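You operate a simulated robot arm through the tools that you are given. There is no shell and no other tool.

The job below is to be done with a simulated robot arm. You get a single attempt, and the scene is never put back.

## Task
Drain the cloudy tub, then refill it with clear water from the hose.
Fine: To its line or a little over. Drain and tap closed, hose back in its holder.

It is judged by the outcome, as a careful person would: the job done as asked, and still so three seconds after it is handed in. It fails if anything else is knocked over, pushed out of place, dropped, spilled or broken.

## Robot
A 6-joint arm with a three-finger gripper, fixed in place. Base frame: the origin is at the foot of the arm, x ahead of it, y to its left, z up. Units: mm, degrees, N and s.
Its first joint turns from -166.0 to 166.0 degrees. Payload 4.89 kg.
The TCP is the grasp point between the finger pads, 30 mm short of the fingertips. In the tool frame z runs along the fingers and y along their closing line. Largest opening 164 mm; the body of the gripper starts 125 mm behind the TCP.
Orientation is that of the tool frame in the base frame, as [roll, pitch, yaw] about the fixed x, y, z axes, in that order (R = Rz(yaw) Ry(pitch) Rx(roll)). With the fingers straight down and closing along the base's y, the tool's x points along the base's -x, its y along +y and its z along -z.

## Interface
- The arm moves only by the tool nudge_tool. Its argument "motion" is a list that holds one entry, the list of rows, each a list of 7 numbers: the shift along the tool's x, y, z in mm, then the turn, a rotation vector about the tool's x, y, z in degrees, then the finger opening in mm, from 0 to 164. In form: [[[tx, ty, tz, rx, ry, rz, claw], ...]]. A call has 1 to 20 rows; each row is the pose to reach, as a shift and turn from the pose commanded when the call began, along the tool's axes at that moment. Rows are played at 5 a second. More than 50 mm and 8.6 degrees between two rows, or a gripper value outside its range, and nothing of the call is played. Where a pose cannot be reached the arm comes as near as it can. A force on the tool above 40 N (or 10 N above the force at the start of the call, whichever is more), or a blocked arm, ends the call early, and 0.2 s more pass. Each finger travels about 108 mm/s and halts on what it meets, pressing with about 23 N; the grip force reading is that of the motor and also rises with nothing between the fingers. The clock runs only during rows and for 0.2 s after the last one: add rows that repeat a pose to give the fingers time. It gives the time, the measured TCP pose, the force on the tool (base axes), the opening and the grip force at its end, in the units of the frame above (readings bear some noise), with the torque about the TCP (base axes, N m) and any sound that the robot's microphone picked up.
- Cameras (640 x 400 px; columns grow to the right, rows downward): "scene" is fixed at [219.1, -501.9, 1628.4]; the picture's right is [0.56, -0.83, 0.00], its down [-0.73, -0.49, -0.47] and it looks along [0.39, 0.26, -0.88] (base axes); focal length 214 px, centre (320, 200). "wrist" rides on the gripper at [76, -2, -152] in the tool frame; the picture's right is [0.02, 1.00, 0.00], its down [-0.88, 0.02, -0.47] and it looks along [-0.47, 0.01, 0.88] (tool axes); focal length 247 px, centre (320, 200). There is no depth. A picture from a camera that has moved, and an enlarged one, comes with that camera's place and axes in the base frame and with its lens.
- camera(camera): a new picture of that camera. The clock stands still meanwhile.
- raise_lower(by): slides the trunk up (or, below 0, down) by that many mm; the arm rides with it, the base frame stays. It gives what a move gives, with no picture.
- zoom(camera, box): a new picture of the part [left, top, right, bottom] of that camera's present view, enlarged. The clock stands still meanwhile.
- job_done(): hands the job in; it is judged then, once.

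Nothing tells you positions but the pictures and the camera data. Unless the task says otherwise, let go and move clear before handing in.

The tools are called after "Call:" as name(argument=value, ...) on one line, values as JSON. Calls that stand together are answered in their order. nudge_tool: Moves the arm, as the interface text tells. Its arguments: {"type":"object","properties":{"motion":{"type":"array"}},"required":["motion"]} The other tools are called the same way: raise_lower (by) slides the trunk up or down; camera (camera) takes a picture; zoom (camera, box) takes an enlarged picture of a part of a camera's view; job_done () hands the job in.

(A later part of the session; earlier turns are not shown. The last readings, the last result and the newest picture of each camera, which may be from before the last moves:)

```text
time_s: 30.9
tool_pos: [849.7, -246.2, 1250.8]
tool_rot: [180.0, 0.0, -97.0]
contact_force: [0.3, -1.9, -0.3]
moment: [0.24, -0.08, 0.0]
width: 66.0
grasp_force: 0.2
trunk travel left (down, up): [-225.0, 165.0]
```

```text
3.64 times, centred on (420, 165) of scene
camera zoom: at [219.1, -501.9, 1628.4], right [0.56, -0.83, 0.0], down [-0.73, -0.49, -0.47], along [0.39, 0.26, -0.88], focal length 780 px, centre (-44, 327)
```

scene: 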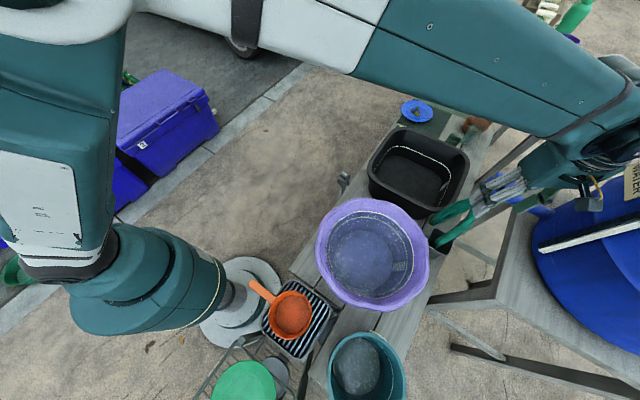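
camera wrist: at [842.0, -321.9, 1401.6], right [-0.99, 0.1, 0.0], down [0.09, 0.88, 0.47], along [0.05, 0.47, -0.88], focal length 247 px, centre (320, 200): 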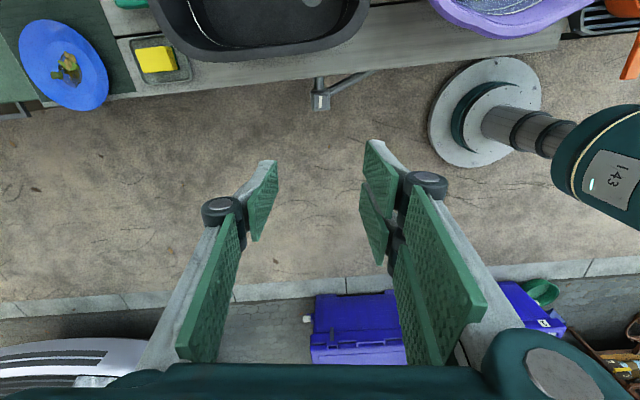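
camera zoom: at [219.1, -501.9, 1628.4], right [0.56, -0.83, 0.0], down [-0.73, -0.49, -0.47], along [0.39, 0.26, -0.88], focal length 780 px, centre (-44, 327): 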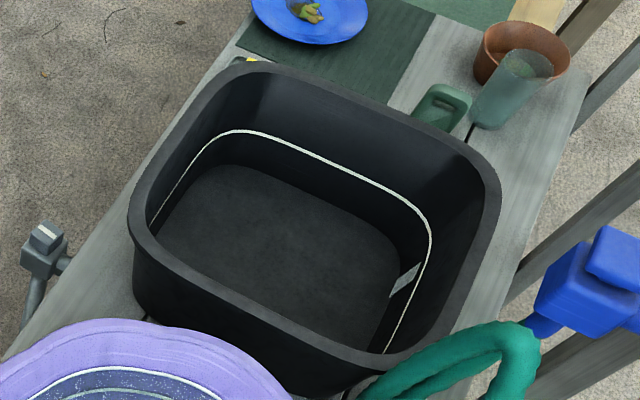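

The basin is empty with its drain hole visible. I'll descend to the valve knob.

Call:
nudge_tool(motion=[[[0, 0, 46, 0, 0, 0, 66], [0, 0, 92, 0, 0, 0, 66], [0, 0, 138, 0, 0, 0, 66], [0, 0, 184, 0, 0, 0, 66], [0, 0, 230, 0, 0, 0, 66], [0, 0, 276, 0, 0, 0, 66], [0, 0, 322, 0, 0, 0, 66], [0, 0, 368, 0, 0, 0, 66], [0, 0, 414, 0, 0, 0, 66], [0, 0, 460, 0, 0, 0, 66], [0, 0, 506, 0, 0, 0, 66], [0, 0, 511, 0, 0, 0, 66]]])

Call:
zoom(camera="wrist", box=[220, 60, 420, 260])

Call:
zoom(camera="scene", box=[300, 130, 400, 220])

```text
time_s: 33.5
tool_pos: [848.6, -244.8, 738.8]
tool_rot: [-180.0, -0.1, -97.1]
contact_force: [0.1, -1.0, -0.3]
moment: [0.03, 0.03, 0.03]
width: 65.7
grasp_force: 0.1
trunk travel left (down, up): [-225.0, 165.0]
```

```text
2.00 times, centred on (320, 160) of wrist
camera zoom: at [840.3, -321.1, 890.5], right [-0.99, 0.1, 0.0], down [0.09, 0.88, 0.47], along [0.05, 0.47, -0.88], focal length 494 px, centre (320, 280)
```

zoom: 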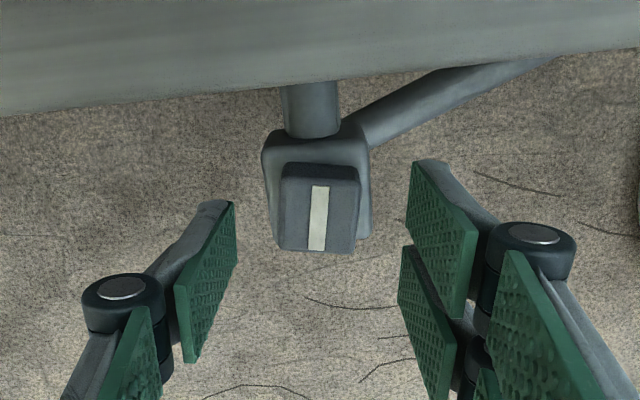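

```text
4.44 times, centred on (350, 175) of scene
camera zoom: at [219.1, -501.9, 1628.4], right [0.56, -0.83, 0.0], down [-0.73, -0.49, -0.47], along [0.39, 0.26, -0.88], focal length 953 px, centre (187, 311)
```

zoom: 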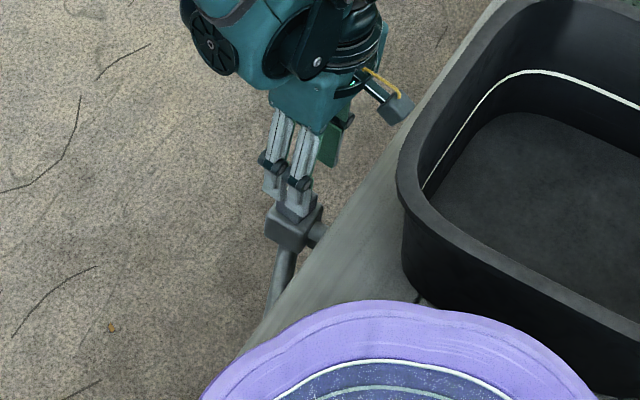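

Empty and still open. I'll shift 5 mm, descend, grip, then turn the knob back clockwise.

Call:
nudge_tool(motion=[[[-5, 0, 0, 0, 0, 4, 66], [-5, 0, 30, 0, 0, 4, 66], [-5, 0, 59, 0, 0, 4, 66], [-5, 0, 59, 0, 0, 4, 50], [-5, 0, 59, 0, 0, 4, 34], [-5, 0, 59, 0, 0, 4, 34]]])

Call:
camera(camera="wrist")

```text
time_s: 34.9
tool_pos: [850.0, -241.1, 677.4]
tool_rot: [180.0, -0.1, -101.1]
contact_force: [0.2, -0.4, -4.7]
moment: [0.01, -0.26, 0.0]
width: 37.7
grasp_force: 44.9
trunk travel left (down, up): [-225.0, 165.0]
```

```text
taken
camera wrist: at [835.9, -315.7, 828.6], right [-0.99, 0.17, 0.0], down [0.15, 0.87, 0.47], along [0.08, 0.47, -0.88], focal length 247 px, centre (320, 200)
```

wrist: 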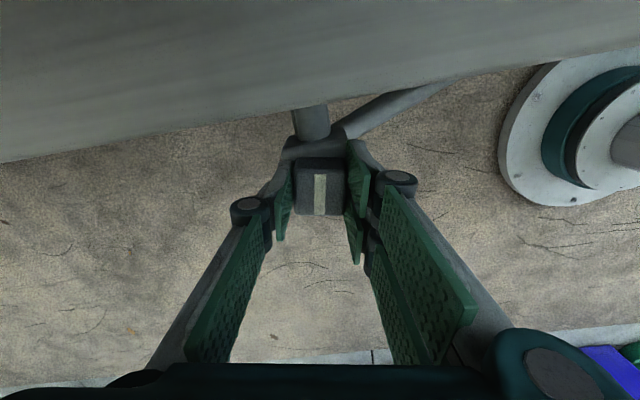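

Good grip and low forces. Turning the knob clockwise back by 79°.

Call:
nudge_tool(motion=[[[0, 0, 0, 0, 0, 8, 34], [0, 0, 0, 0, 0, 16, 34], [0, 0, 0, 0, 0, 24, 34], [0, 0, 0, 0, 0, 32, 34], [0, 0, 0, 0, 0, 40, 34], [0, 0, 0, 0, 0, 48, 34], [0, 0, 0, 0, 0, 56, 34], [0, 0, 0, 0, 0, 64, 34], [0, 0, 0, 0, 0, 70, 34], [0, 0, 0, 0, 0, 75, 34], [0, 0, 0, 0, 0, 79, 34], [0, 0, 0, 0, 0, 79, 34]]])

Call:
camera(camera="wrist")

```text
time_s: 35.5
tool_pos: [848.8, -241.2, 677.2]
tool_rot: [180.0, -0.1, -113.5]
contact_force: [1.5, -1.4, -21.2]
moment: [0.26, -0.51, 0.03]
width: 37.9
grasp_force: 45.3
trunk travel left (down, up): [-225.0, 165.0]
stopped in row 2: the force on the tool passed its limit at 44 N (the readings are from after the stop); the commanded pose is now the measured one
```

```text
taken
camera wrist: at [819.8, -310.9, 828.8], right [-0.93, 0.38, 0.0], down [0.34, 0.82, 0.47], along [0.18, 0.44, -0.88], focal length 247 px, centre (320, 200)
```

wrist: 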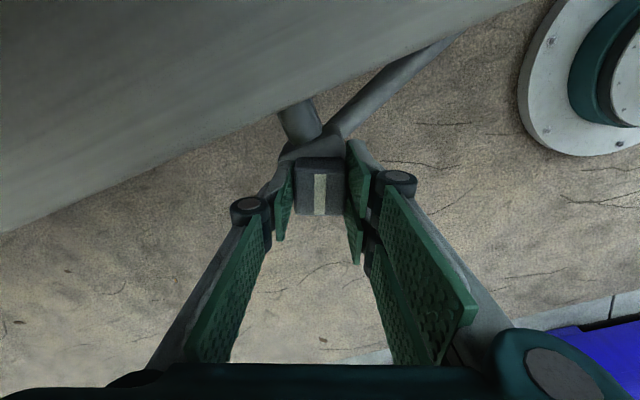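

The knob did turn ~12° but side forces tripped the limit. I'll continue more slowly in smaller steps.

Call:
nudge_tool(motion=[[[0, 0, 0, 0, 0, 3, 36], [0, 0, 0, 0, 0, 6, 36], [0, 0, 0, 0, 0, 9, 36], [0, 0, 0, 0, 0, 12, 36], [0, 0, 0, 0, 0, 15, 36], [0, 0, 0, 0, 0, 18, 36], [0, 0, 0, 0, 0, 21, 36], [0, 0, 0, 0, 0, 24, 36], [0, 0, 0, 0, 0, 27, 36], [0, 0, 0, 0, 0, 30, 36]]])

```text
time_s: 37.0
tool_pos: [847.7, -240.8, 677.4]
tool_rot: [179.9, -0.3, -132.0]
contact_force: [2.4, 0.1, -19.8]
moment: [-0.07, -0.41, 0.05]
width: 37.9
grasp_force: 45.0
trunk travel left (down, up): [-225.0, 165.0]
stopped in row 7: the force on the tool passed its limit at 40 N (the readings are from after the stop); the commanded pose is now the measured one
```

Progressing (35° so far). I'll regrip, recentred and 3 mm higher, to reduce the side load.

Call:
nudge_tool(motion=[[[0, 0, 0, 0, 0, 0, 46], [0, 0, -3, 0, 0, 0, 48], [-2, -2, -3, 0, 0, 0, 48], [-2, -2, -3, 0, 0, 0, 36], [-2, -2, -3, 0, 0, 0, 36]]])

Call:
zoom(camera="wrist", box=[220, 60, 420, 260])

```text
time_s: 38.2
tool_pos: [851.2, -239.6, 682.3]
tool_rot: [179.9, -0.2, -132.0]
contact_force: [-9.6, 4.7, -0.7]
moment: [0.04, 0.35, 0.01]
width: 40.3
grasp_force: 5.4
trunk travel left (down, up): [-225.0, 165.0]
```

```text
2.00 times, centred on (320, 160) of wrist
camera zoom: at [800.8, -297.0, 833.0], right [-0.76, 0.65, 0.0], down [0.58, 0.67, 0.47], along [0.3, 0.36, -0.88], focal length 494 px, centre (320, 280)
```

zoom: 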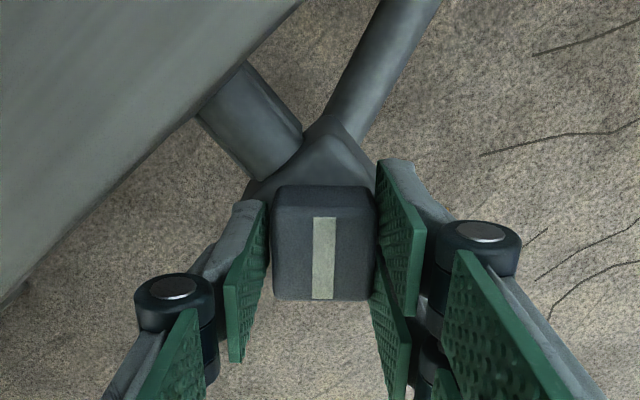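

Call:
nudge_tool(motion=[[[0, 1, 0, 0, 0, 0, 36], [0, 1, 0, 0, 0, 3, 36], [0, 1, 0, 0, 0, 6, 36], [0, 1, 0, 0, 0, 9, 36], [0, 1, 0, 0, 0, 12, 36], [0, 1, 0, 0, 0, 15, 36], [0, 1, 0, 0, 0, 18, 36], [0, 1, 0, 0, 0, 21, 36], [0, 1, 0, 0, 0, 24, 36], [0, 1, 0, 0, 0, 27, 36], [0, 1, 0, 0, 0, 30, 36], [0, 1, 0, 0, 0, 33, 36], [0, 1, 0, 0, 0, 36, 36], [0, 1, 0, 0, 0, 39, 36], [0, 1, 0, 0, 0, 42, 36], [0, 1, 0, 0, 0, 45, 36], [0, 1, 0, 0, 0, 48, 36]]])

Call:
zoom(camera="wrist", box=[220, 60, 420, 260])

```text
time_s: 41.8
tool_pos: [849.4, -240.2, 681.1]
tool_rot: [-179.9, -0.2, -179.9]
contact_force: [4.1, 9.9, 1.3]
moment: [0.26, -0.13, -0.01]
width: 39.9
grasp_force: 4.6
trunk travel left (down, up): [-225.0, 165.0]
```

```text
2.00 times, centred on (320, 160) of wrist
camera zoom: at [773.1, -240.4, 833.0], right [-0.02, 1.0, 0.0], down [0.88, 0.02, 0.47], along [0.47, 0.01, -0.88], focal length 494 px, centre (320, 280)
```

zoom: 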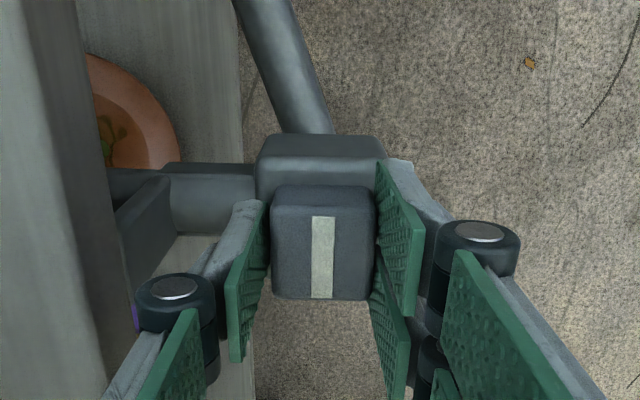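

The knob is back at its initial orientation. I'll press a few degrees further to confirm it's at the closed stop.

Call:
nudge_tool(motion=[[[0, 0, 0, 0, 0, 2, 35], [0, 0, 0, 0, 0, 4, 35], [0, 0, 0, 0, 0, 5, 35], [0, 0, 0, 0, 0, 5, 35]]])

Call:
zoom(camera="wrist", box=[220, 60, 420, 260])

```text
time_s: 42.8
tool_pos: [849.5, -238.6, 682.1]
tool_rot: [-179.9, -0.2, 175.1]
contact_force: [-8.2, 17.5, 0.7]
moment: [0.5, 0.24, 0.51]
width: 42.1
grasp_force: 8.6
trunk travel left (down, up): [-225.0, 165.0]
```

```text
2.00 times, centred on (320, 160) of wrist
camera zoom: at [773.4, -233.6, 833.0], right [0.06, 1.0, 0.0], down [0.88, -0.06, 0.47], along [0.47, -0.03, -0.88], focal length 494 px, centre (320, 280)
```

zoom: 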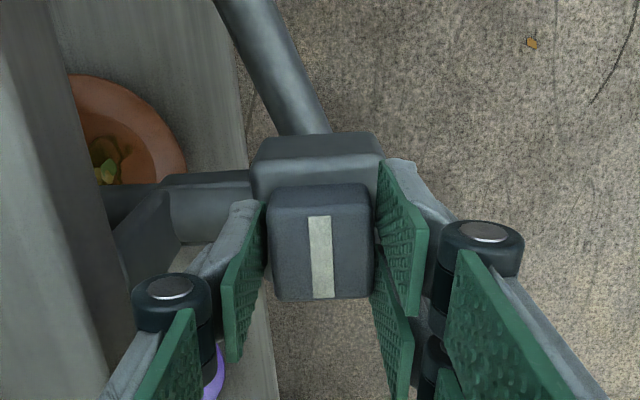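

The closed stop is confirmed (torque rises, knob stays). Releasing and rising clear.

Call:
nudge_tool(motion=[[[0, 0, 0, 0, 0, -4, 50], [0, 0, 0, 0, 0, -4, 66], [0, 0, -40, 0, 0, -4, 66], [0, 0, -85, 0, 0, -4, 66], [0, 0, -130, 0, 0, -4, 66], [0, 0, -175, 0, 0, -4, 66], [0, 0, -220, 0, 0, -4, 66], [0, 0, -265, 0, 0, -4, 66], [0, 0, -310, 0, 0, -4, 66], [0, 0, -355, 0, 0, -4, 66], [0, 0, -400, 0, 0, -4, 66], [0, 0, -445, 0, 0, -4, 66], [0, 0, -490, 0, 0, -4, 66], [0, 0, -535, 0, 0, -4, 66], [0, 0, -570, 0, 0, -4, 66]]])

Call:
zoom(camera="scene", box=[320, 110, 490, 220])

Call:
camera(camera="wrist")

```text
time_s: 46.0
tool_pos: [850.4, -236.2, 1251.2]
tool_rot: [-179.9, -0.2, 179.1]
contact_force: [1.1, 0.3, 0.7]
moment: [0.06, 0.11, 0.01]
width: 66.2
grasp_force: 0.1
trunk travel left (down, up): [-225.0, 165.0]
```

```text
3.64 times, centred on (405, 165) of scene
camera zoom: at [219.1, -501.9, 1628.4], right [0.56, -0.83, 0.0], down [-0.73, -0.49, -0.47], along [0.39, 0.26, -0.88], focal length 780 px, centre (11, 327)
```

zoom: 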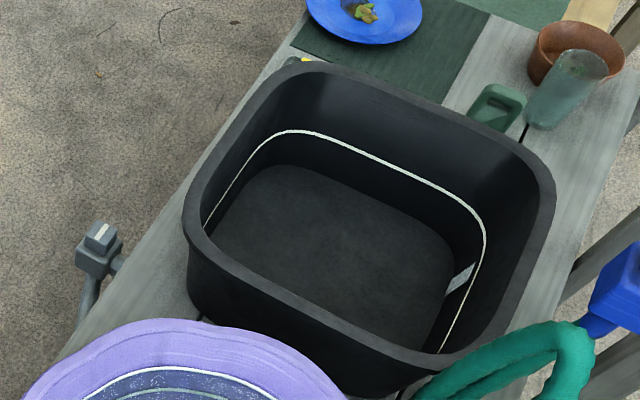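

```text
taken
camera wrist: at [774.1, -236.6, 1402.6], right [-0.01, 1.0, 0.0], down [0.88, 0.01, 0.47], along [0.47, 0.0, -0.88], focal length 247 px, centre (320, 200)
```

wrist: 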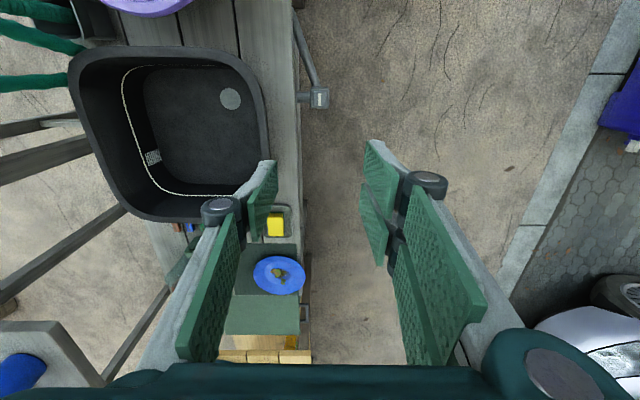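

The drain is closed and the basin empty. Now I'll go toward the hose nozzle, turning the tool to face it from the robot's side.

Call:
nudge_tool(motion=[[[21, -40, 0, 0, 0, 4, 80], [42, -80, 0, 0, 0, 8, 80], [62, -120, 0, 0, 0, 13, 80], [83, -160, 0, 0, 0, 17, 80], [104, -199, 0, 0, 0, 21, 80], [125, -239, 0, 0, 0, 25, 80], [146, -279, 0, 0, 0, 30, 80], [167, -319, 0, 0, 0, 34, 80], [187, -359, 0, 0, 0, 38, 80], [208, -399, 0, 0, 0, 42, 80], [229, -439, 0, 0, 0, 46.6, 80]]])

Call:
nudge_tool(motion=[[[0, 0, 35, 0, -8, 0, 90], [0, 0, 70, 0, -16, 0, 90], [0, 0, 105, 0, -24, 0, 90], [0, 0, 140, 0, -32, 0, 90], [0, 0, 180, 0, -40, 0, 90], [0, 0, 200, 0, -45, 0, 90], [0, 0, 200, 0, -45, 0, 90]]])

Call:
camera(camera="wrist")

Call:
camera(camera="scene")

```text
time_s: 48.4
tool_pos: [616.7, -675.7, 1256.4]
tool_rot: [-179.8, -0.1, 132.5]
contact_force: [0.3, 0.2, 0.6]
moment: [-0.17, 0.06, 0.0]
width: 80.0
grasp_force: 0.0
trunk travel left (down, up): [-225.0, 165.0]
```

```text
time_s: 50.0
tool_pos: [614.7, -672.8, 1051.0]
tool_rot: [-179.7, 45.0, 132.8]
contact_force: [0.0, -0.8, 0.2]
moment: [0.04, 0.01, -0.02]
width: 89.9
grasp_force: 0.0
trunk travel left (down, up): [-225.0, 165.0]
```

```text
taken
camera wrist: at [503.9, -554.4, 1104.5], right [0.73, 0.69, -0.02], down [0.21, -0.2, 0.96], along [0.65, -0.7, -0.29], focal length 247 px, centre (320, 200)
```

wrist: 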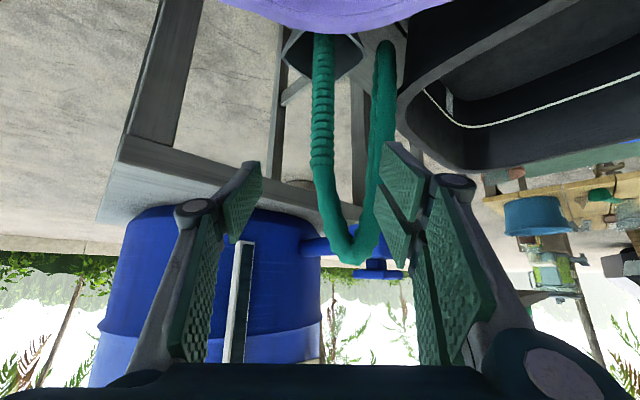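

```text
taken
```

scene: 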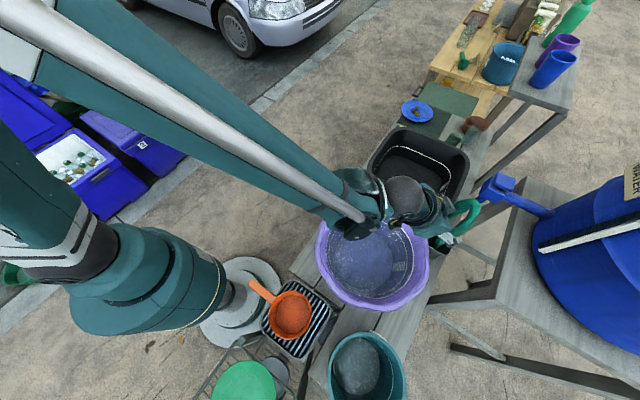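

I now see the nozzle rising from the cup and the returning strand beside it (image is upside-down). Zooming in.

Call:
zoom(camera="wrist", box=[240, 0, 440, 280])

```text
1.43 times, centred on (340, 140) of wrist
camera zoom: at [503.9, -554.4, 1104.5], right [0.73, 0.69, -0.02], down [0.21, -0.2, 0.96], along [0.65, -0.7, -0.29], focal length 353 px, centre (291, 286)
```

zoom: 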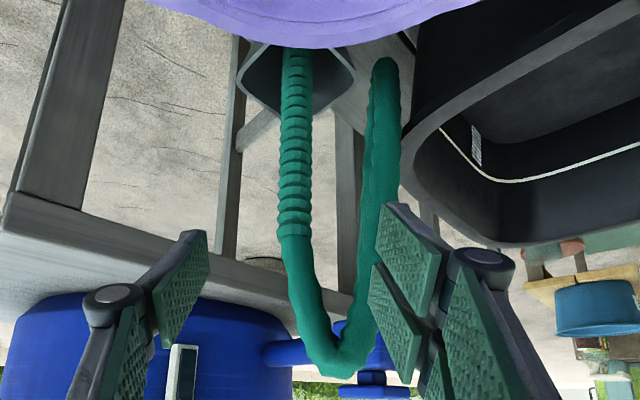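

Nozzle axis is near (685,-747), about 28 mm thick, with ~40 mm gap to the other strand. I'll slide in with the fingers at 56 mm opening and check before closing.

Call:
nudge_tool(motion=[[[13, 1, 0, 0, 0, 0, 56], [13, 1, 30, 0, 0, 0, 56], [13, 1, 60, 0, 0, 0, 56], [13, 1, 90, 0, 0, 0, 56], [13, 1, 120, 0, 0, 0, 56]]])

Call:
camera(camera="wrist")

Call:
zoom(camera="scene", box=[370, 140, 530, 280])

```text
time_s: 51.2
tool_pos: [665.0, -731.7, 956.9]
tool_rot: [-179.6, 44.9, 132.7]
contact_force: [-0.7, 0.5, 0.6]
moment: [0.01, -0.04, 0.04]
width: 55.8
grasp_force: 0.1
trunk travel left (down, up): [-225.0, 165.0]
```

```text
taken
camera wrist: at [554.1, -612.3, 1009.7], right [0.73, 0.69, -0.02], down [0.21, -0.2, 0.96], along [0.65, -0.7, -0.29], focal length 247 px, centre (320, 200)
```

wrist: 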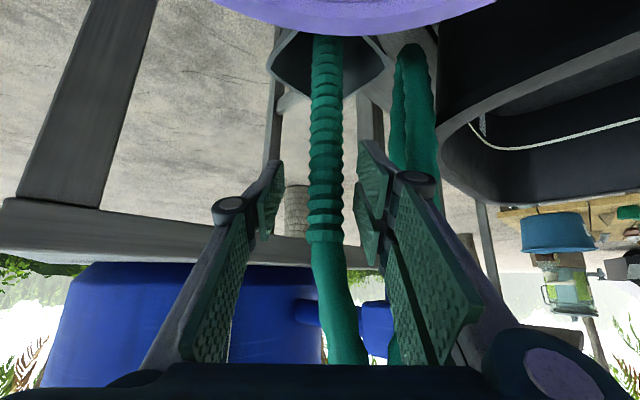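

```text
2.86 times, centred on (450, 210) of scene
camera zoom: at [219.1, -501.9, 1628.4], right [0.56, -0.83, 0.0], down [-0.73, -0.49, -0.47], along [0.39, 0.26, -0.88], focal length 613 px, centre (-51, 171)
```

zoom: 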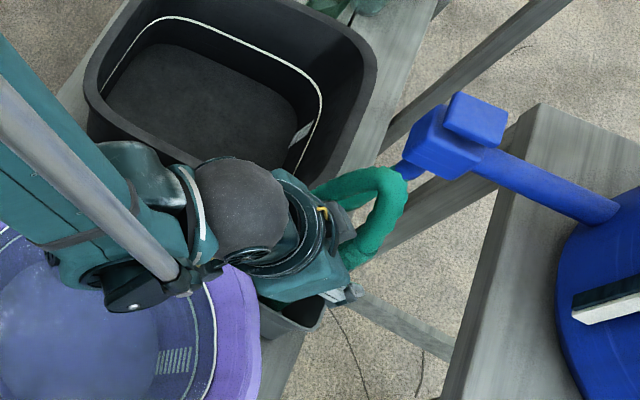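

Aligned; advancing the last 36 mm and closing on the nozzle.

Call:
nudge_tool(motion=[[[0, 2, 18, 0, 0, 0, 56], [0, 2, 36, 0, 0, 0, 56], [0, 2, 36, 0, 0, 0, 40], [0, 2, 36, 0, 0, 0, 24], [0, 2, 36, 0, 0, 0, 22], [0, 2, 36, 0, 0, 0, 22]]])

Call:
camera(camera="wrist")

```text
time_s: 52.6
tool_pos: [683.9, -745.7, 932.8]
tool_rot: [-179.7, 45.0, 132.8]
contact_force: [2.9, 2.1, 1.6]
moment: [0.37, -0.44, -0.01]
width: 28.7
grasp_force: 23.0
trunk travel left (down, up): [-225.0, 165.0]
```

```text
taken
camera wrist: at [574.2, -628.8, 985.0], right [0.73, 0.69, -0.02], down [0.21, -0.2, 0.96], along [0.65, -0.7, -0.29], focal length 247 px, centre (320, 200)
```

wrist: 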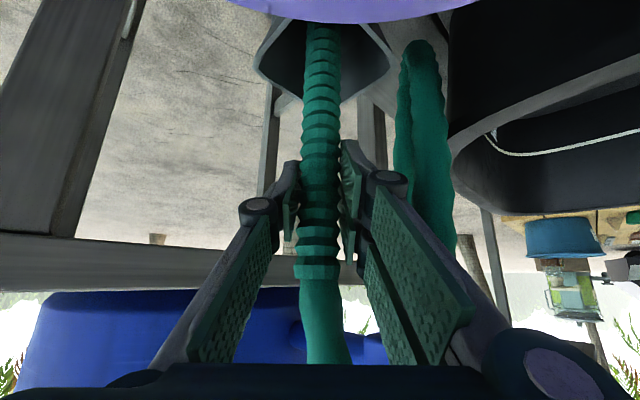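

Nozzle gripped at 28.7 mm. Lifting straight up slowly.

Call:
nudge_tool(motion=[[[-11, 0, -11, 0, 0, 0, 20], [-21, 0, -21, 0, 0, 0, 20], [-32, 0, -32, 0, 0, 0, 20], [-42, 0, -42, 0, 0, 0, 20], [-53, 0, -53, 0, 0, 0, 20], [-64, 0, -64, 0, 0, 0, 20]]])

Call:
camera(camera="wrist")

Call:
zoom(camera="scene", box=[370, 140, 530, 280])

```text
time_s: 54.0
tool_pos: [687.0, -746.2, 1024.5]
tool_rot: [-179.7, 44.9, 132.7]
contact_force: [0.3, 0.3, -2.3]
moment: [0.03, 0.01, 0.0]
width: 28.3
grasp_force: 22.4
trunk travel left (down, up): [-225.0, 165.0]
```

```text
taken
camera wrist: at [576.3, -629.1, 1076.2], right [0.73, 0.69, -0.02], down [0.21, -0.2, 0.96], along [0.65, -0.7, -0.29], focal length 247 px, centre (320, 200)
```

wrist: 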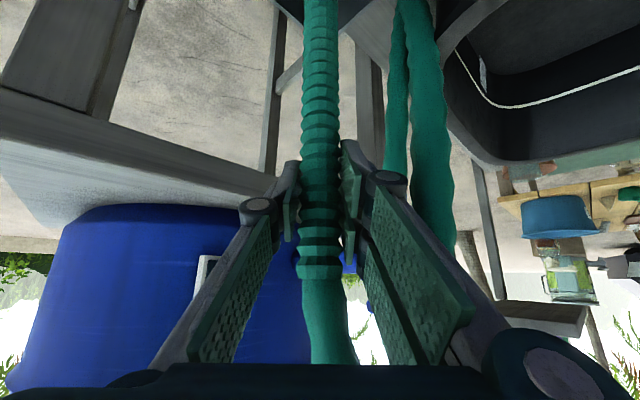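

```text
2.86 times, centred on (450, 210) of scene
camera zoom: at [219.1, -501.9, 1628.4], right [0.56, -0.83, 0.0], down [-0.73, -0.49, -0.47], along [0.39, 0.26, -0.88], focal length 613 px, centre (-51, 171)
```

zoom: 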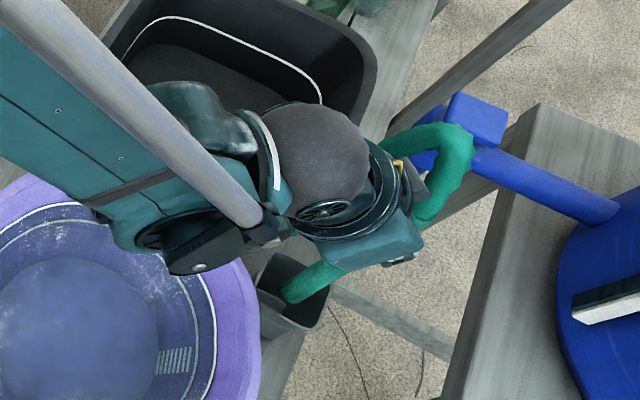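

Call:
nudge_tool(motion=[[[-14, 0, -14, 0, 0, 0, 20], [-28, 0, -28, 0, 0, 0, 20], [-42, 0, -42, 0, 0, 0, 20], [-57, 0, -57, 0, 0, 0, 20], [-71, 0, -71, 0, 0, 0, 20]]])

Call:
camera(camera="wrist")

Call:
zoom(camera="scene", box=[370, 140, 530, 280])

```text
time_s: 55.2
tool_pos: [687.0, -746.3, 1125.5]
tool_rot: [-179.7, 44.8, 132.7]
contact_force: [0.7, -0.4, -0.7]
moment: [-0.02, 0.0, 0.01]
width: 28.3
grasp_force: 22.9
trunk travel left (down, up): [-225.0, 165.0]
```

```text
taken
camera wrist: at [576.4, -628.1, 1177.6], right [0.73, 0.69, -0.02], down [0.21, -0.2, 0.96], along [0.65, -0.7, -0.29], focal length 247 px, centre (320, 200)
```

wrist: 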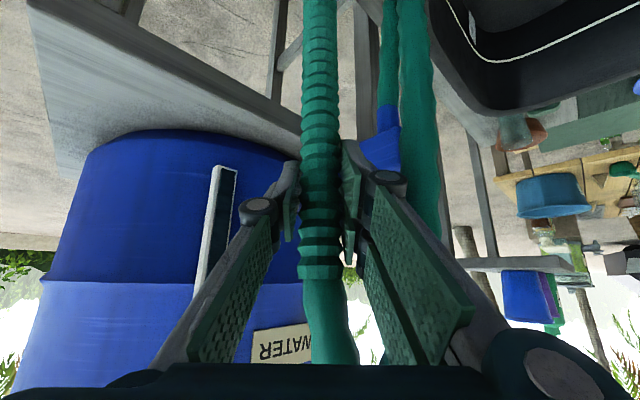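

```text
2.86 times, centred on (450, 210) of scene
camera zoom: at [219.1, -501.9, 1628.4], right [0.56, -0.83, 0.0], down [-0.73, -0.49, -0.47], along [0.39, 0.26, -0.88], focal length 613 px, centre (-51, 171)
```

zoom: 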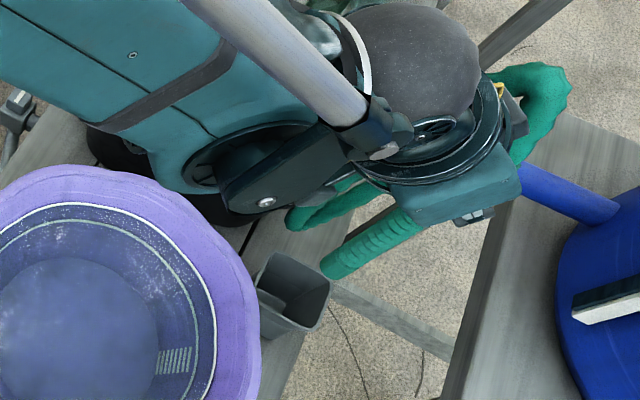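

The nozzle tip is clear of the cup (tip about 216 mm below the grip). Next I'll move back a bit and sideways toward the basin in stages, watching the hose.

Call:
nudge_tool(motion=[[[10, 0, -20, 0, 0, 0, 20], [22, 0, -36, 0, 0, 0, 20], [22, 25, -36, 0, 0, 0, 20], [22, 50, -36, 0, 0, 0, 20], [22, 75, -36, 0, 0, 0, 20], [22, 100, -36, 0, 0, 0, 20]]])

Call:
camera(camera="wrist")

Call:
zoom(camera="scene", box=[370, 100, 550, 260])

```text
time_s: 56.6
tool_pos: [732.3, -646.9, 1131.0]
tool_rot: [-179.8, 44.9, 132.7]
contact_force: [0.4, -1.8, -1.6]
moment: [0.04, -0.03, 0.02]
width: 28.2
grasp_force: 22.6
trunk travel left (down, up): [-225.0, 165.0]
```

```text
taken
camera wrist: at [621.5, -528.7, 1184.1], right [0.73, 0.69, -0.02], down [0.21, -0.2, 0.96], along [0.65, -0.7, -0.29], focal length 247 px, centre (320, 200)
```

wrist: 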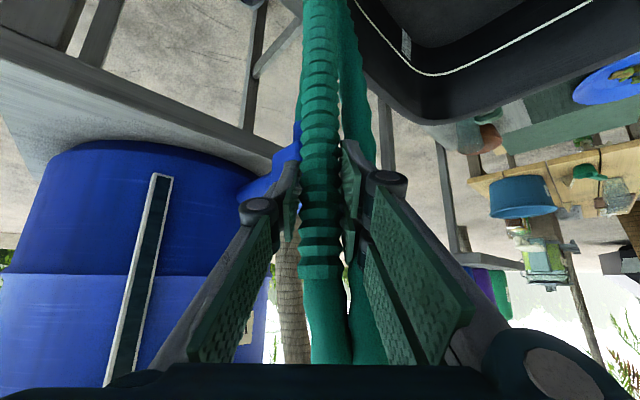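

```text
2.50 times, centred on (460, 180) of scene
camera zoom: at [219.1, -501.9, 1628.4], right [0.56, -0.83, 0.0], down [-0.73, -0.49, -0.47], along [0.39, 0.26, -0.88], focal length 536 px, centre (-30, 250)
```

zoom: 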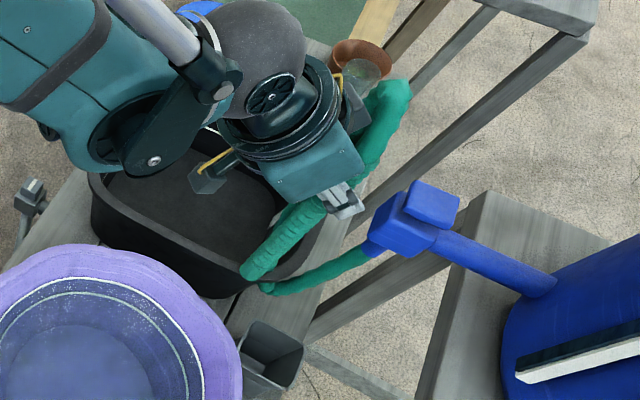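

The hose slid in front of the nozzle as hoped. Continuing sideways over the basin.

Call:
nudge_tool(motion=[[[0, 25, 0, 0, 0, 0, 20], [0, 50, 0, 0, 0, 0, 20], [0, 75, 0, 0, 0, 0, 20], [0, 100, 0, 0, 0, 0, 20], [0, 120, 0, 0, 0, 0, 20]]])

Call:
camera(camera="wrist")

Call:
zoom(camera="scene", box=[370, 80, 550, 240])

```text
time_s: 57.8
tool_pos: [820.6, -568.0, 1132.8]
tool_rot: [-179.7, 44.8, 132.7]
contact_force: [-0.8, 0.4, -1.4]
moment: [0.04, -0.01, 0.06]
width: 28.4
grasp_force: 22.4
trunk travel left (down, up): [-225.0, 165.0]
```

```text
taken
camera wrist: at [709.5, -449.6, 1186.3], right [0.73, 0.69, -0.02], down [0.21, -0.2, 0.96], along [0.65, -0.7, -0.29], focal length 247 px, centre (320, 200)
```

wrist: 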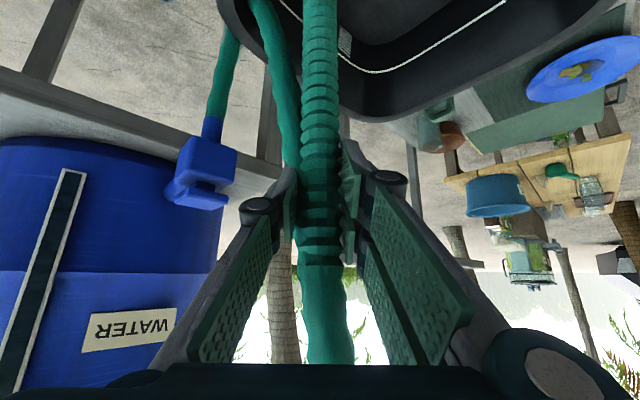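

```text
2.50 times, centred on (460, 160) of scene
camera zoom: at [219.1, -501.9, 1628.4], right [0.56, -0.83, 0.0], down [-0.73, -0.49, -0.47], along [0.39, 0.26, -0.88], focal length 536 px, centre (-30, 300)
```

zoom: 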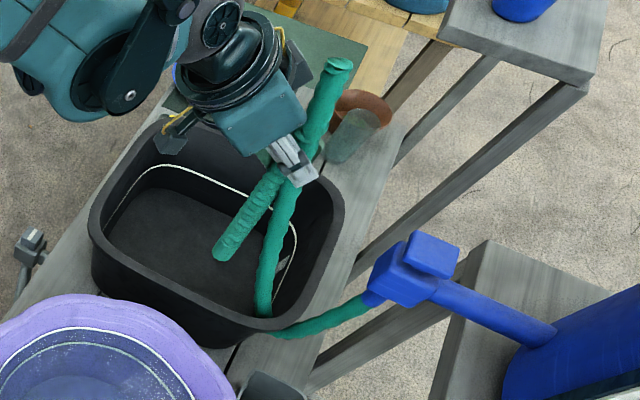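

The nozzle hangs inside the basin area, with the hose over the corner rim. I'll carry it further toward the basin's far side so the hose slack lies inside the basin, then lower.

Call:
nudge_tool(motion=[[[-7, 34, 7, 0, 0, 0, 20], [-14, 68, 14, 0, 0, 0, 20], [-22, 102, 22, 0, 0, 0, 20], [-29, 136, 29, 0, 0, 0, 20], [-36, 170, 36, 0, 0, 0, 20], [-15, 170, 57, 0, 0, 0, 20], [6, 170, 78, 0, 0, 0, 20], [27, 170, 99, 0, 0, 0, 20], [48, 170, 120, 0, 0, 0, 20]]])

Call:
camera(camera="wrist")

Call:
zoom(camera="scene", box=[370, 80, 550, 240])

```text
time_s: 59.8
tool_pos: [981.1, -493.0, 1011.9]
tool_rot: [-179.7, 44.9, 132.8]
contact_force: [-0.6, -0.2, -1.8]
moment: [-0.01, -0.09, 0.04]
width: 28.4
grasp_force: 23.6
trunk travel left (down, up): [-225.0, 165.0]
```

```text
taken
camera wrist: at [868.7, -373.6, 1064.9], right [0.73, 0.69, -0.02], down [0.21, -0.2, 0.96], along [0.65, -0.7, -0.29], focal length 247 px, centre (320, 200)
```

wrist: 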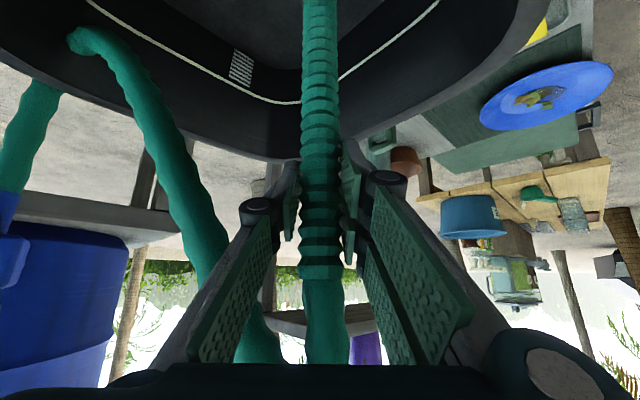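

```text
2.50 times, centred on (460, 160) of scene
camera zoom: at [219.1, -501.9, 1628.4], right [0.56, -0.83, 0.0], down [-0.73, -0.49, -0.47], along [0.39, 0.26, -0.88], focal length 536 px, centre (-30, 300)
```

zoom: 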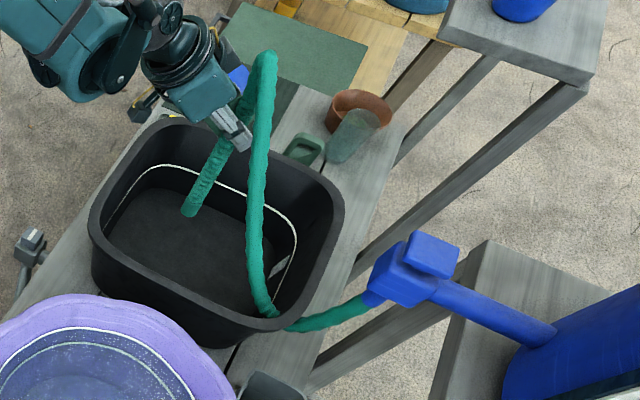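

Good shape: the hose drapes over the rim into the basin. Lowering gently until the nozzle nears the floor.

Call:
nudge_tool(motion=[[[7, 0, 7, 0, 0, 0, 20], [14, 0, 14, 0, 0, 0, 20], [21, 0, 21, 0, 0, 0, 20], [28, 0, 28, 0, 0, 0, 20], [35, 0, 35, 0, 0, 0, 20]]])

Call:
zoom(camera="scene", box=[370, 80, 550, 240])

```text
time_s: 61.0
tool_pos: [980.5, -490.2, 965.1]
tool_rot: [-179.7, 45.0, 132.6]
contact_force: [-0.5, -0.6, -1.3]
moment: [0.02, 0.01, -0.02]
width: 28.7
grasp_force: 23.0
trunk travel left (down, up): [-225.0, 165.0]
```

```text
2.50 times, centred on (460, 160) of scene
camera zoom: at [219.1, -501.9, 1628.4], right [0.56, -0.83, 0.0], down [-0.73, -0.49, -0.47], along [0.39, 0.26, -0.88], focal length 536 px, centre (-30, 300)
```

zoom: 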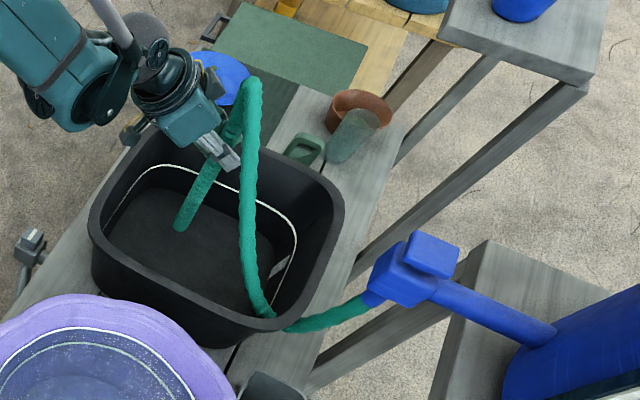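

Call:
nudge_tool(motion=[[[4, 0, 4, 0, 0, 0, 20], [7, 0, 7, 0, 0, 0, 20], [11, 0, 11, 0, 0, 0, 20], [14, 0, 14, 0, 0, 0, 20]]])

Call:
zoom(camera="scene", box=[370, 80, 550, 240])

```text
time_s: 62.0
tool_pos: [980.0, -490.7, 944.2]
tool_rot: [-179.7, 45.0, 132.7]
contact_force: [-1.1, 0.0, -1.8]
moment: [0.01, -0.01, 0.01]
width: 28.6
grasp_force: 22.9
trunk travel left (down, up): [-225.0, 165.0]
```

```text
2.50 times, centred on (460, 160) of scene
camera zoom: at [219.1, -501.9, 1628.4], right [0.56, -0.83, 0.0], down [-0.73, -0.49, -0.47], along [0.39, 0.26, -0.88], focal length 536 px, centre (-30, 300)
```

zoom: 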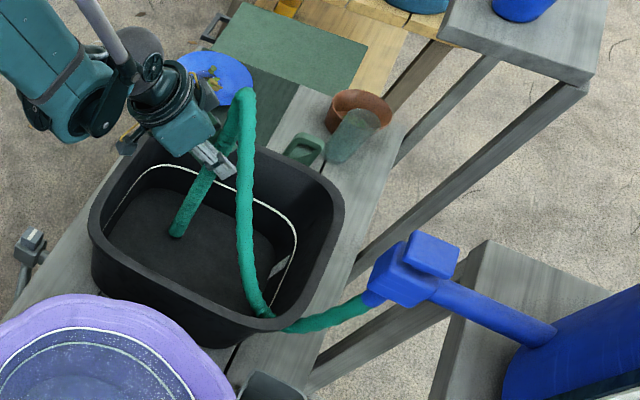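

Call:
nudge_tool(motion=[[[4, 0, 4, 0, 0, 0, 20], [7, 0, 7, 0, 0, 0, 20], [11, 0, 11, 0, 0, 0, 20], [14, 0, 14, 0, 0, 0, 20]]])

Call:
zoom(camera="scene", box=[370, 80, 550, 240])

Call:
camera(camera="wrist")

```text
time_s: 62.9
tool_pos: [980.6, -491.2, 932.6]
tool_rot: [-179.8, 45.3, 132.9]
contact_force: [0.1, -1.3, 28.9]
moment: [-0.27, -0.35, -0.01]
width: 28.5
grasp_force: 22.9
trunk travel left (down, up): [-225.0, 165.0]
stopped in row 4: the force on the tool passed its limit at 44 N (the readings are from after the stop); the commanded pose is now the measured one
```

```text
2.50 times, centred on (460, 160) of scene
camera zoom: at [219.1, -501.9, 1628.4], right [0.56, -0.83, 0.0], down [-0.73, -0.49, -0.47], along [0.39, 0.26, -0.88], focal length 536 px, centre (-30, 300)
```

zoom: 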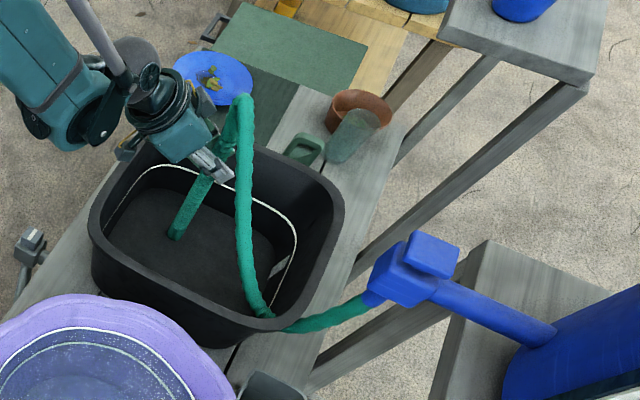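

```text
taken
camera wrist: at [869.4, -373.1, 984.2], right [0.73, 0.69, -0.02], down [0.21, -0.19, 0.96], along [0.66, -0.7, -0.28], focal length 247 px, centre (320, 200)
```

wrist: 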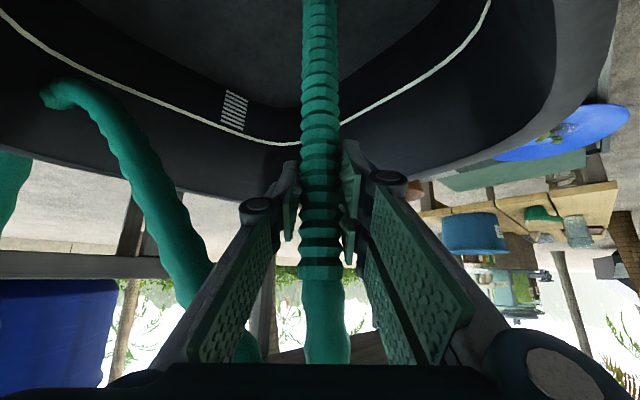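

The nozzle tip touches the basin floor. I'll ease up slightly and open the fingers a little to see how the nozzle settles.

Call:
nudge_tool(motion=[[[-2, 0, -2, 0, 0, 0, 20], [-2, 0, -2, 0, 0, 0, 34], [-2, 0, -2, 0, 0, 0, 40], [-2, 0, -2, 0, 0, 0, 44], [-2, 0, -2, 0, 0, 0, 44]]])

Call:
camera(camera="wrist")

Call:
zoom(camera="scene", box=[370, 80, 550, 240])

```text
time_s: 64.1
tool_pos: [981.1, -491.1, 932.0]
tool_rot: [-179.7, 45.1, 132.9]
contact_force: [-0.3, 0.1, 0.1]
moment: [0.0, -0.01, 0.03]
width: 43.9
grasp_force: 0.0
trunk travel left (down, up): [-225.0, 165.0]
```

```text
taken
camera wrist: at [869.7, -372.9, 984.6], right [0.73, 0.69, -0.02], down [0.21, -0.2, 0.96], along [0.66, -0.7, -0.29], focal length 247 px, centre (320, 200)
```

wrist: 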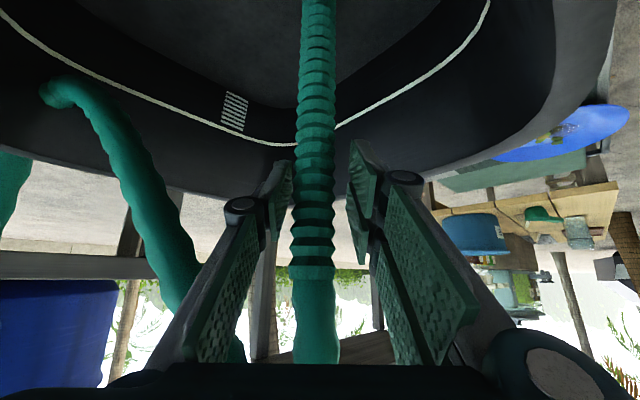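

```text
2.50 times, centred on (460, 160) of scene
camera zoom: at [219.1, -501.9, 1628.4], right [0.56, -0.83, 0.0], down [-0.73, -0.49, -0.47], along [0.39, 0.26, -0.88], focal length 536 px, centre (-30, 300)
```

zoom: 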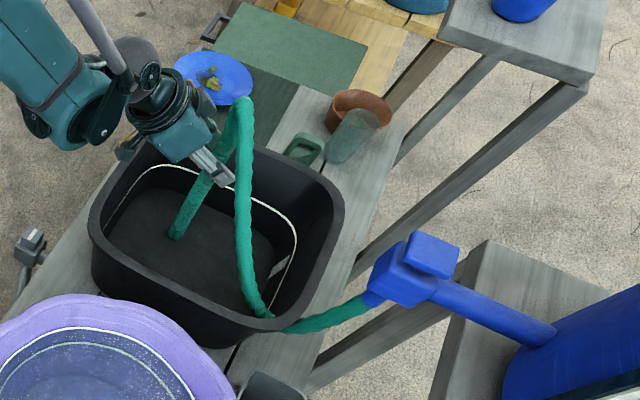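

It leans toward the tap corner. I'll follow it down with the left finger in a controlled way so it settles gently inside the basin.

Call:
nudge_tool(motion=[[[0, -13, 0, 0, 0, 0, 46], [1, -26, 1, 0, 0, 0, 48], [3, -41, 3, 0, 0, 0, 50], [5, -56, 5, 0, 0, 0, 50], [8, -69, 8, 0, 0, 0, 50], [11, -81, 11, 0, 0, 0, 50], [15, -95, 15, 0, 0, 0, 50], [20, -108, 20, 0, 0, 0, 50]]])

Call:
camera(camera="wrist")

Call:
zoom(camera="scene", box=[370, 80, 550, 240])

```text
time_s: 65.8
tool_pos: [904.0, -562.9, 908.5]
tool_rot: [180.0, 45.4, 132.5]
contact_force: [1.1, -1.3, 28.4]
moment: [1.4, -2.03, -0.19]
width: 61.3
grasp_force: 23.1
trunk travel left (down, up): [-225.0, 165.0]
stopped in row 8: the force on the tool passed its limit at 44 N (the readings are from after the stop); the commanded pose is now the measured one
```

```text
taken
camera wrist: at [792.7, -443.8, 960.6], right [0.73, 0.69, -0.02], down [0.2, -0.19, 0.96], along [0.66, -0.7, -0.28], focal length 247 px, centre (320, 200)
```

wrist: 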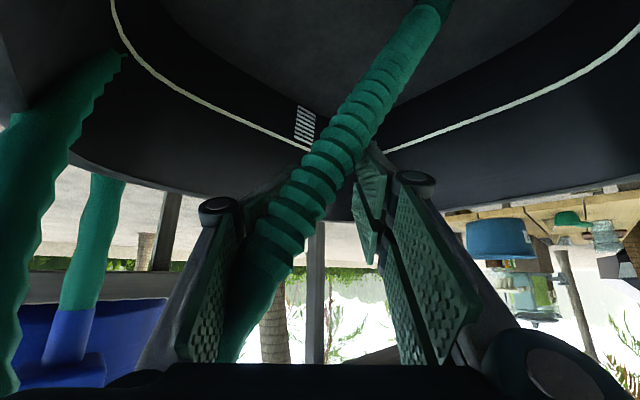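

```text
2.50 times, centred on (460, 160) of scene
camera zoom: at [219.1, -501.9, 1628.4], right [0.56, -0.83, 0.0], down [-0.73, -0.49, -0.47], along [0.39, 0.26, -0.88], focal length 536 px, centre (-30, 300)
```

zoom: 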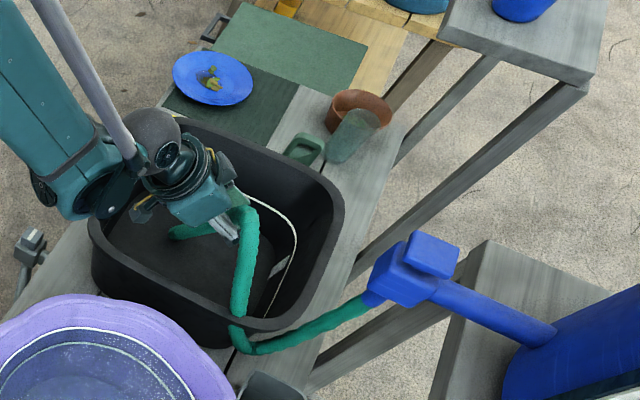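

The nozzle wedged diagonally between the fingers. I'll open wider and continue.

Call:
nudge_tool(motion=[[[-3, 0, -3, 0, 0, 0, 75], [-3, 0, -3, 0, 0, 0, 90], [-3, 0, -3, 0, 0, 0, 100], [-3, 0, -3, 0, 0, 0, 100]]])

Call:
camera(camera="wrist")

Call:
zoom(camera="scene", box=[370, 80, 550, 240])

```text
time_s: 66.8
tool_pos: [905.2, -563.0, 911.3]
tool_rot: [-179.9, 45.2, 132.6]
contact_force: [-1.4, -0.2, 1.6]
moment: [0.0, 0.04, 0.03]
width: 100.8
grasp_force: 0.6
trunk travel left (down, up): [-225.0, 165.0]
```

```text
taken
camera wrist: at [793.6, -444.0, 962.9], right [0.73, 0.69, -0.02], down [0.21, -0.2, 0.96], along [0.66, -0.7, -0.29], focal length 247 px, centre (320, 200)
```

wrist: 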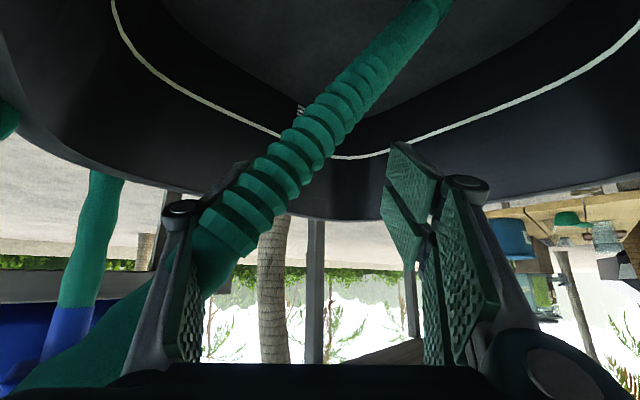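

```text
2.50 times, centred on (460, 160) of scene
camera zoom: at [219.1, -501.9, 1628.4], right [0.56, -0.83, 0.0], down [-0.73, -0.49, -0.47], along [0.39, 0.26, -0.88], focal length 536 px, centre (-30, 300)
```

zoom: 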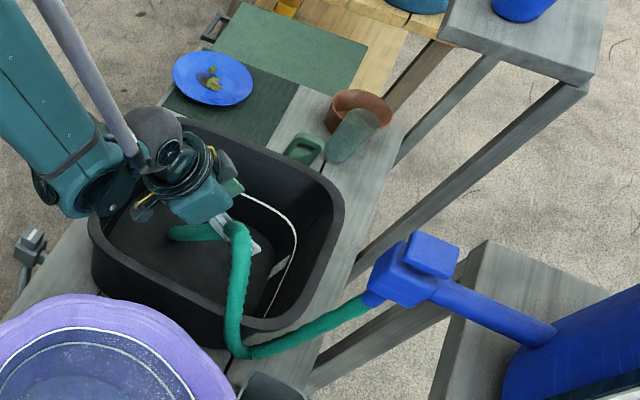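

Nozzle now rests at ~45° on the left finger. I'll lower further with it, then slide the finger out.

Call:
nudge_tool(motion=[[[7, -7, 7, 0, 0, 0, 104], [14, -14, 14, 0, 0, 0, 108], [21, -21, 21, 0, 0, 0, 108], [28, -28, 28, 0, 0, 0, 108], [35, -34, 35, 0, 0, 0, 108], [42, -40, 42, 0, 0, 0, 108]]])

Call:
camera(camera="wrist")

Call:
zoom(camera="scene", box=[370, 80, 550, 240])

```text
time_s: 68.2
tool_pos: [876.3, -591.0, 851.3]
tool_rot: [-179.9, 45.2, 132.6]
contact_force: [-1.7, -0.6, 3.1]
moment: [0.22, -0.24, 0.02]
width: 109.1
grasp_force: 1.4
trunk travel left (down, up): [-225.0, 165.0]
```

```text
taken
camera wrist: at [765.0, -471.0, 903.2], right [0.73, 0.69, -0.02], down [0.21, -0.2, 0.96], along [0.66, -0.7, -0.28], focal length 247 px, centre (320, 200)
```

wrist: 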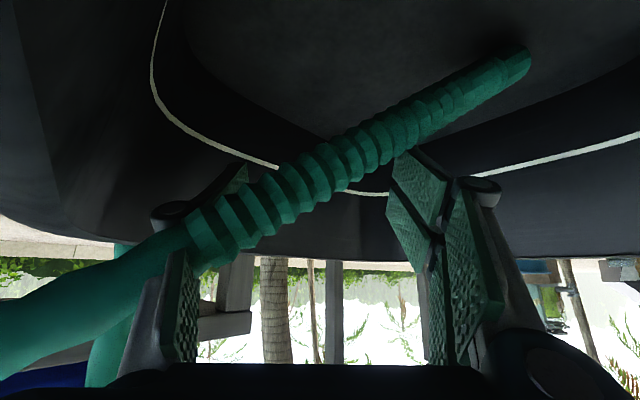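

```text
2.50 times, centred on (460, 160) of scene
camera zoom: at [219.1, -501.9, 1628.4], right [0.56, -0.83, 0.0], down [-0.73, -0.49, -0.47], along [0.39, 0.26, -0.88], focal length 536 px, centre (-30, 300)
```

zoom: 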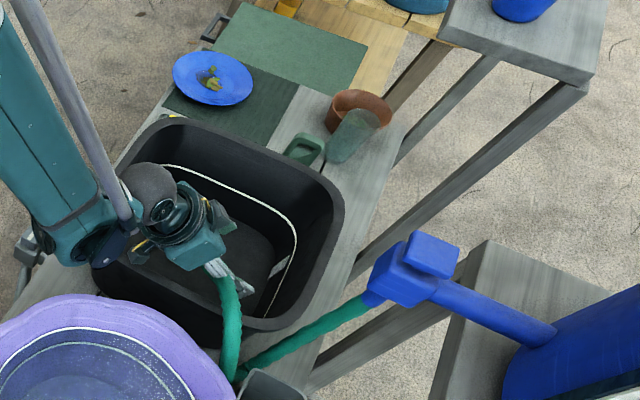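

Nozzle now lies at a low angle, held by the left finger. Sliding the gripper back out along its axis.

Call:
nudge_tool(motion=[[[0, 0, -15, 0, 0, 0, 112], [0, 0, -30, 0, 0, 0, 112], [0, 0, -50, 0, 0, 0, 112], [0, 0, -75, 0, 0, 0, 112], [0, 0, -100, 0, 0, 0, 112], [0, 0, -130, 0, 0, 0, 112], [0, 0, -160, 0, 0, 0, 112], [0, 0, -200, 0, 0, 0, 112]]])

Call:
camera(camera="wrist")

Call:
zoom(camera="scene", box=[370, 80, 550, 240])

```text
time_s: 70.0
tool_pos: [778.6, -480.9, 988.7]
tool_rot: [-179.8, 45.2, 132.8]
contact_force: [1.1, -0.2, -0.9]
moment: [0.02, 0.08, 0.01]
width: 112.1
grasp_force: 0.1
trunk travel left (down, up): [-225.0, 165.0]
```

```text
taken
camera wrist: at [667.5, -363.6, 1040.8], right [0.73, 0.69, -0.02], down [0.21, -0.2, 0.96], along [0.66, -0.7, -0.29], focal length 247 px, centre (320, 200)
```

wrist: 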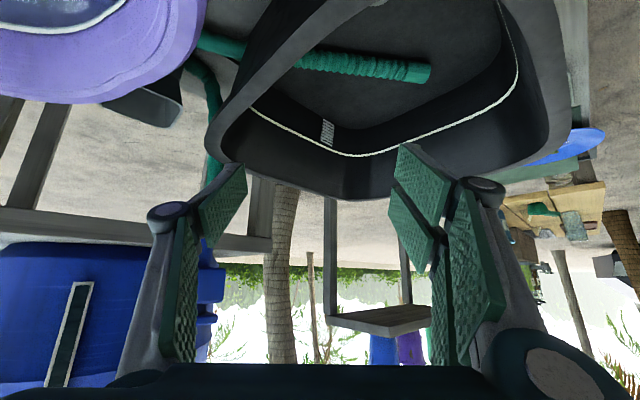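

```text
2.50 times, centred on (460, 160) of scene
camera zoom: at [219.1, -501.9, 1628.4], right [0.56, -0.83, 0.0], down [-0.73, -0.49, -0.47], along [0.39, 0.26, -0.88], focal length 536 px, centre (-30, 300)
```

zoom: 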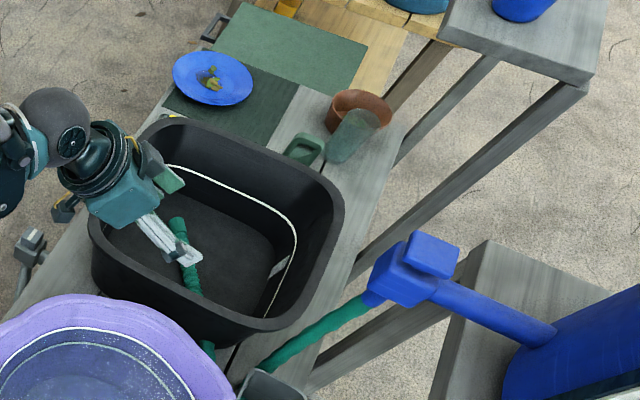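

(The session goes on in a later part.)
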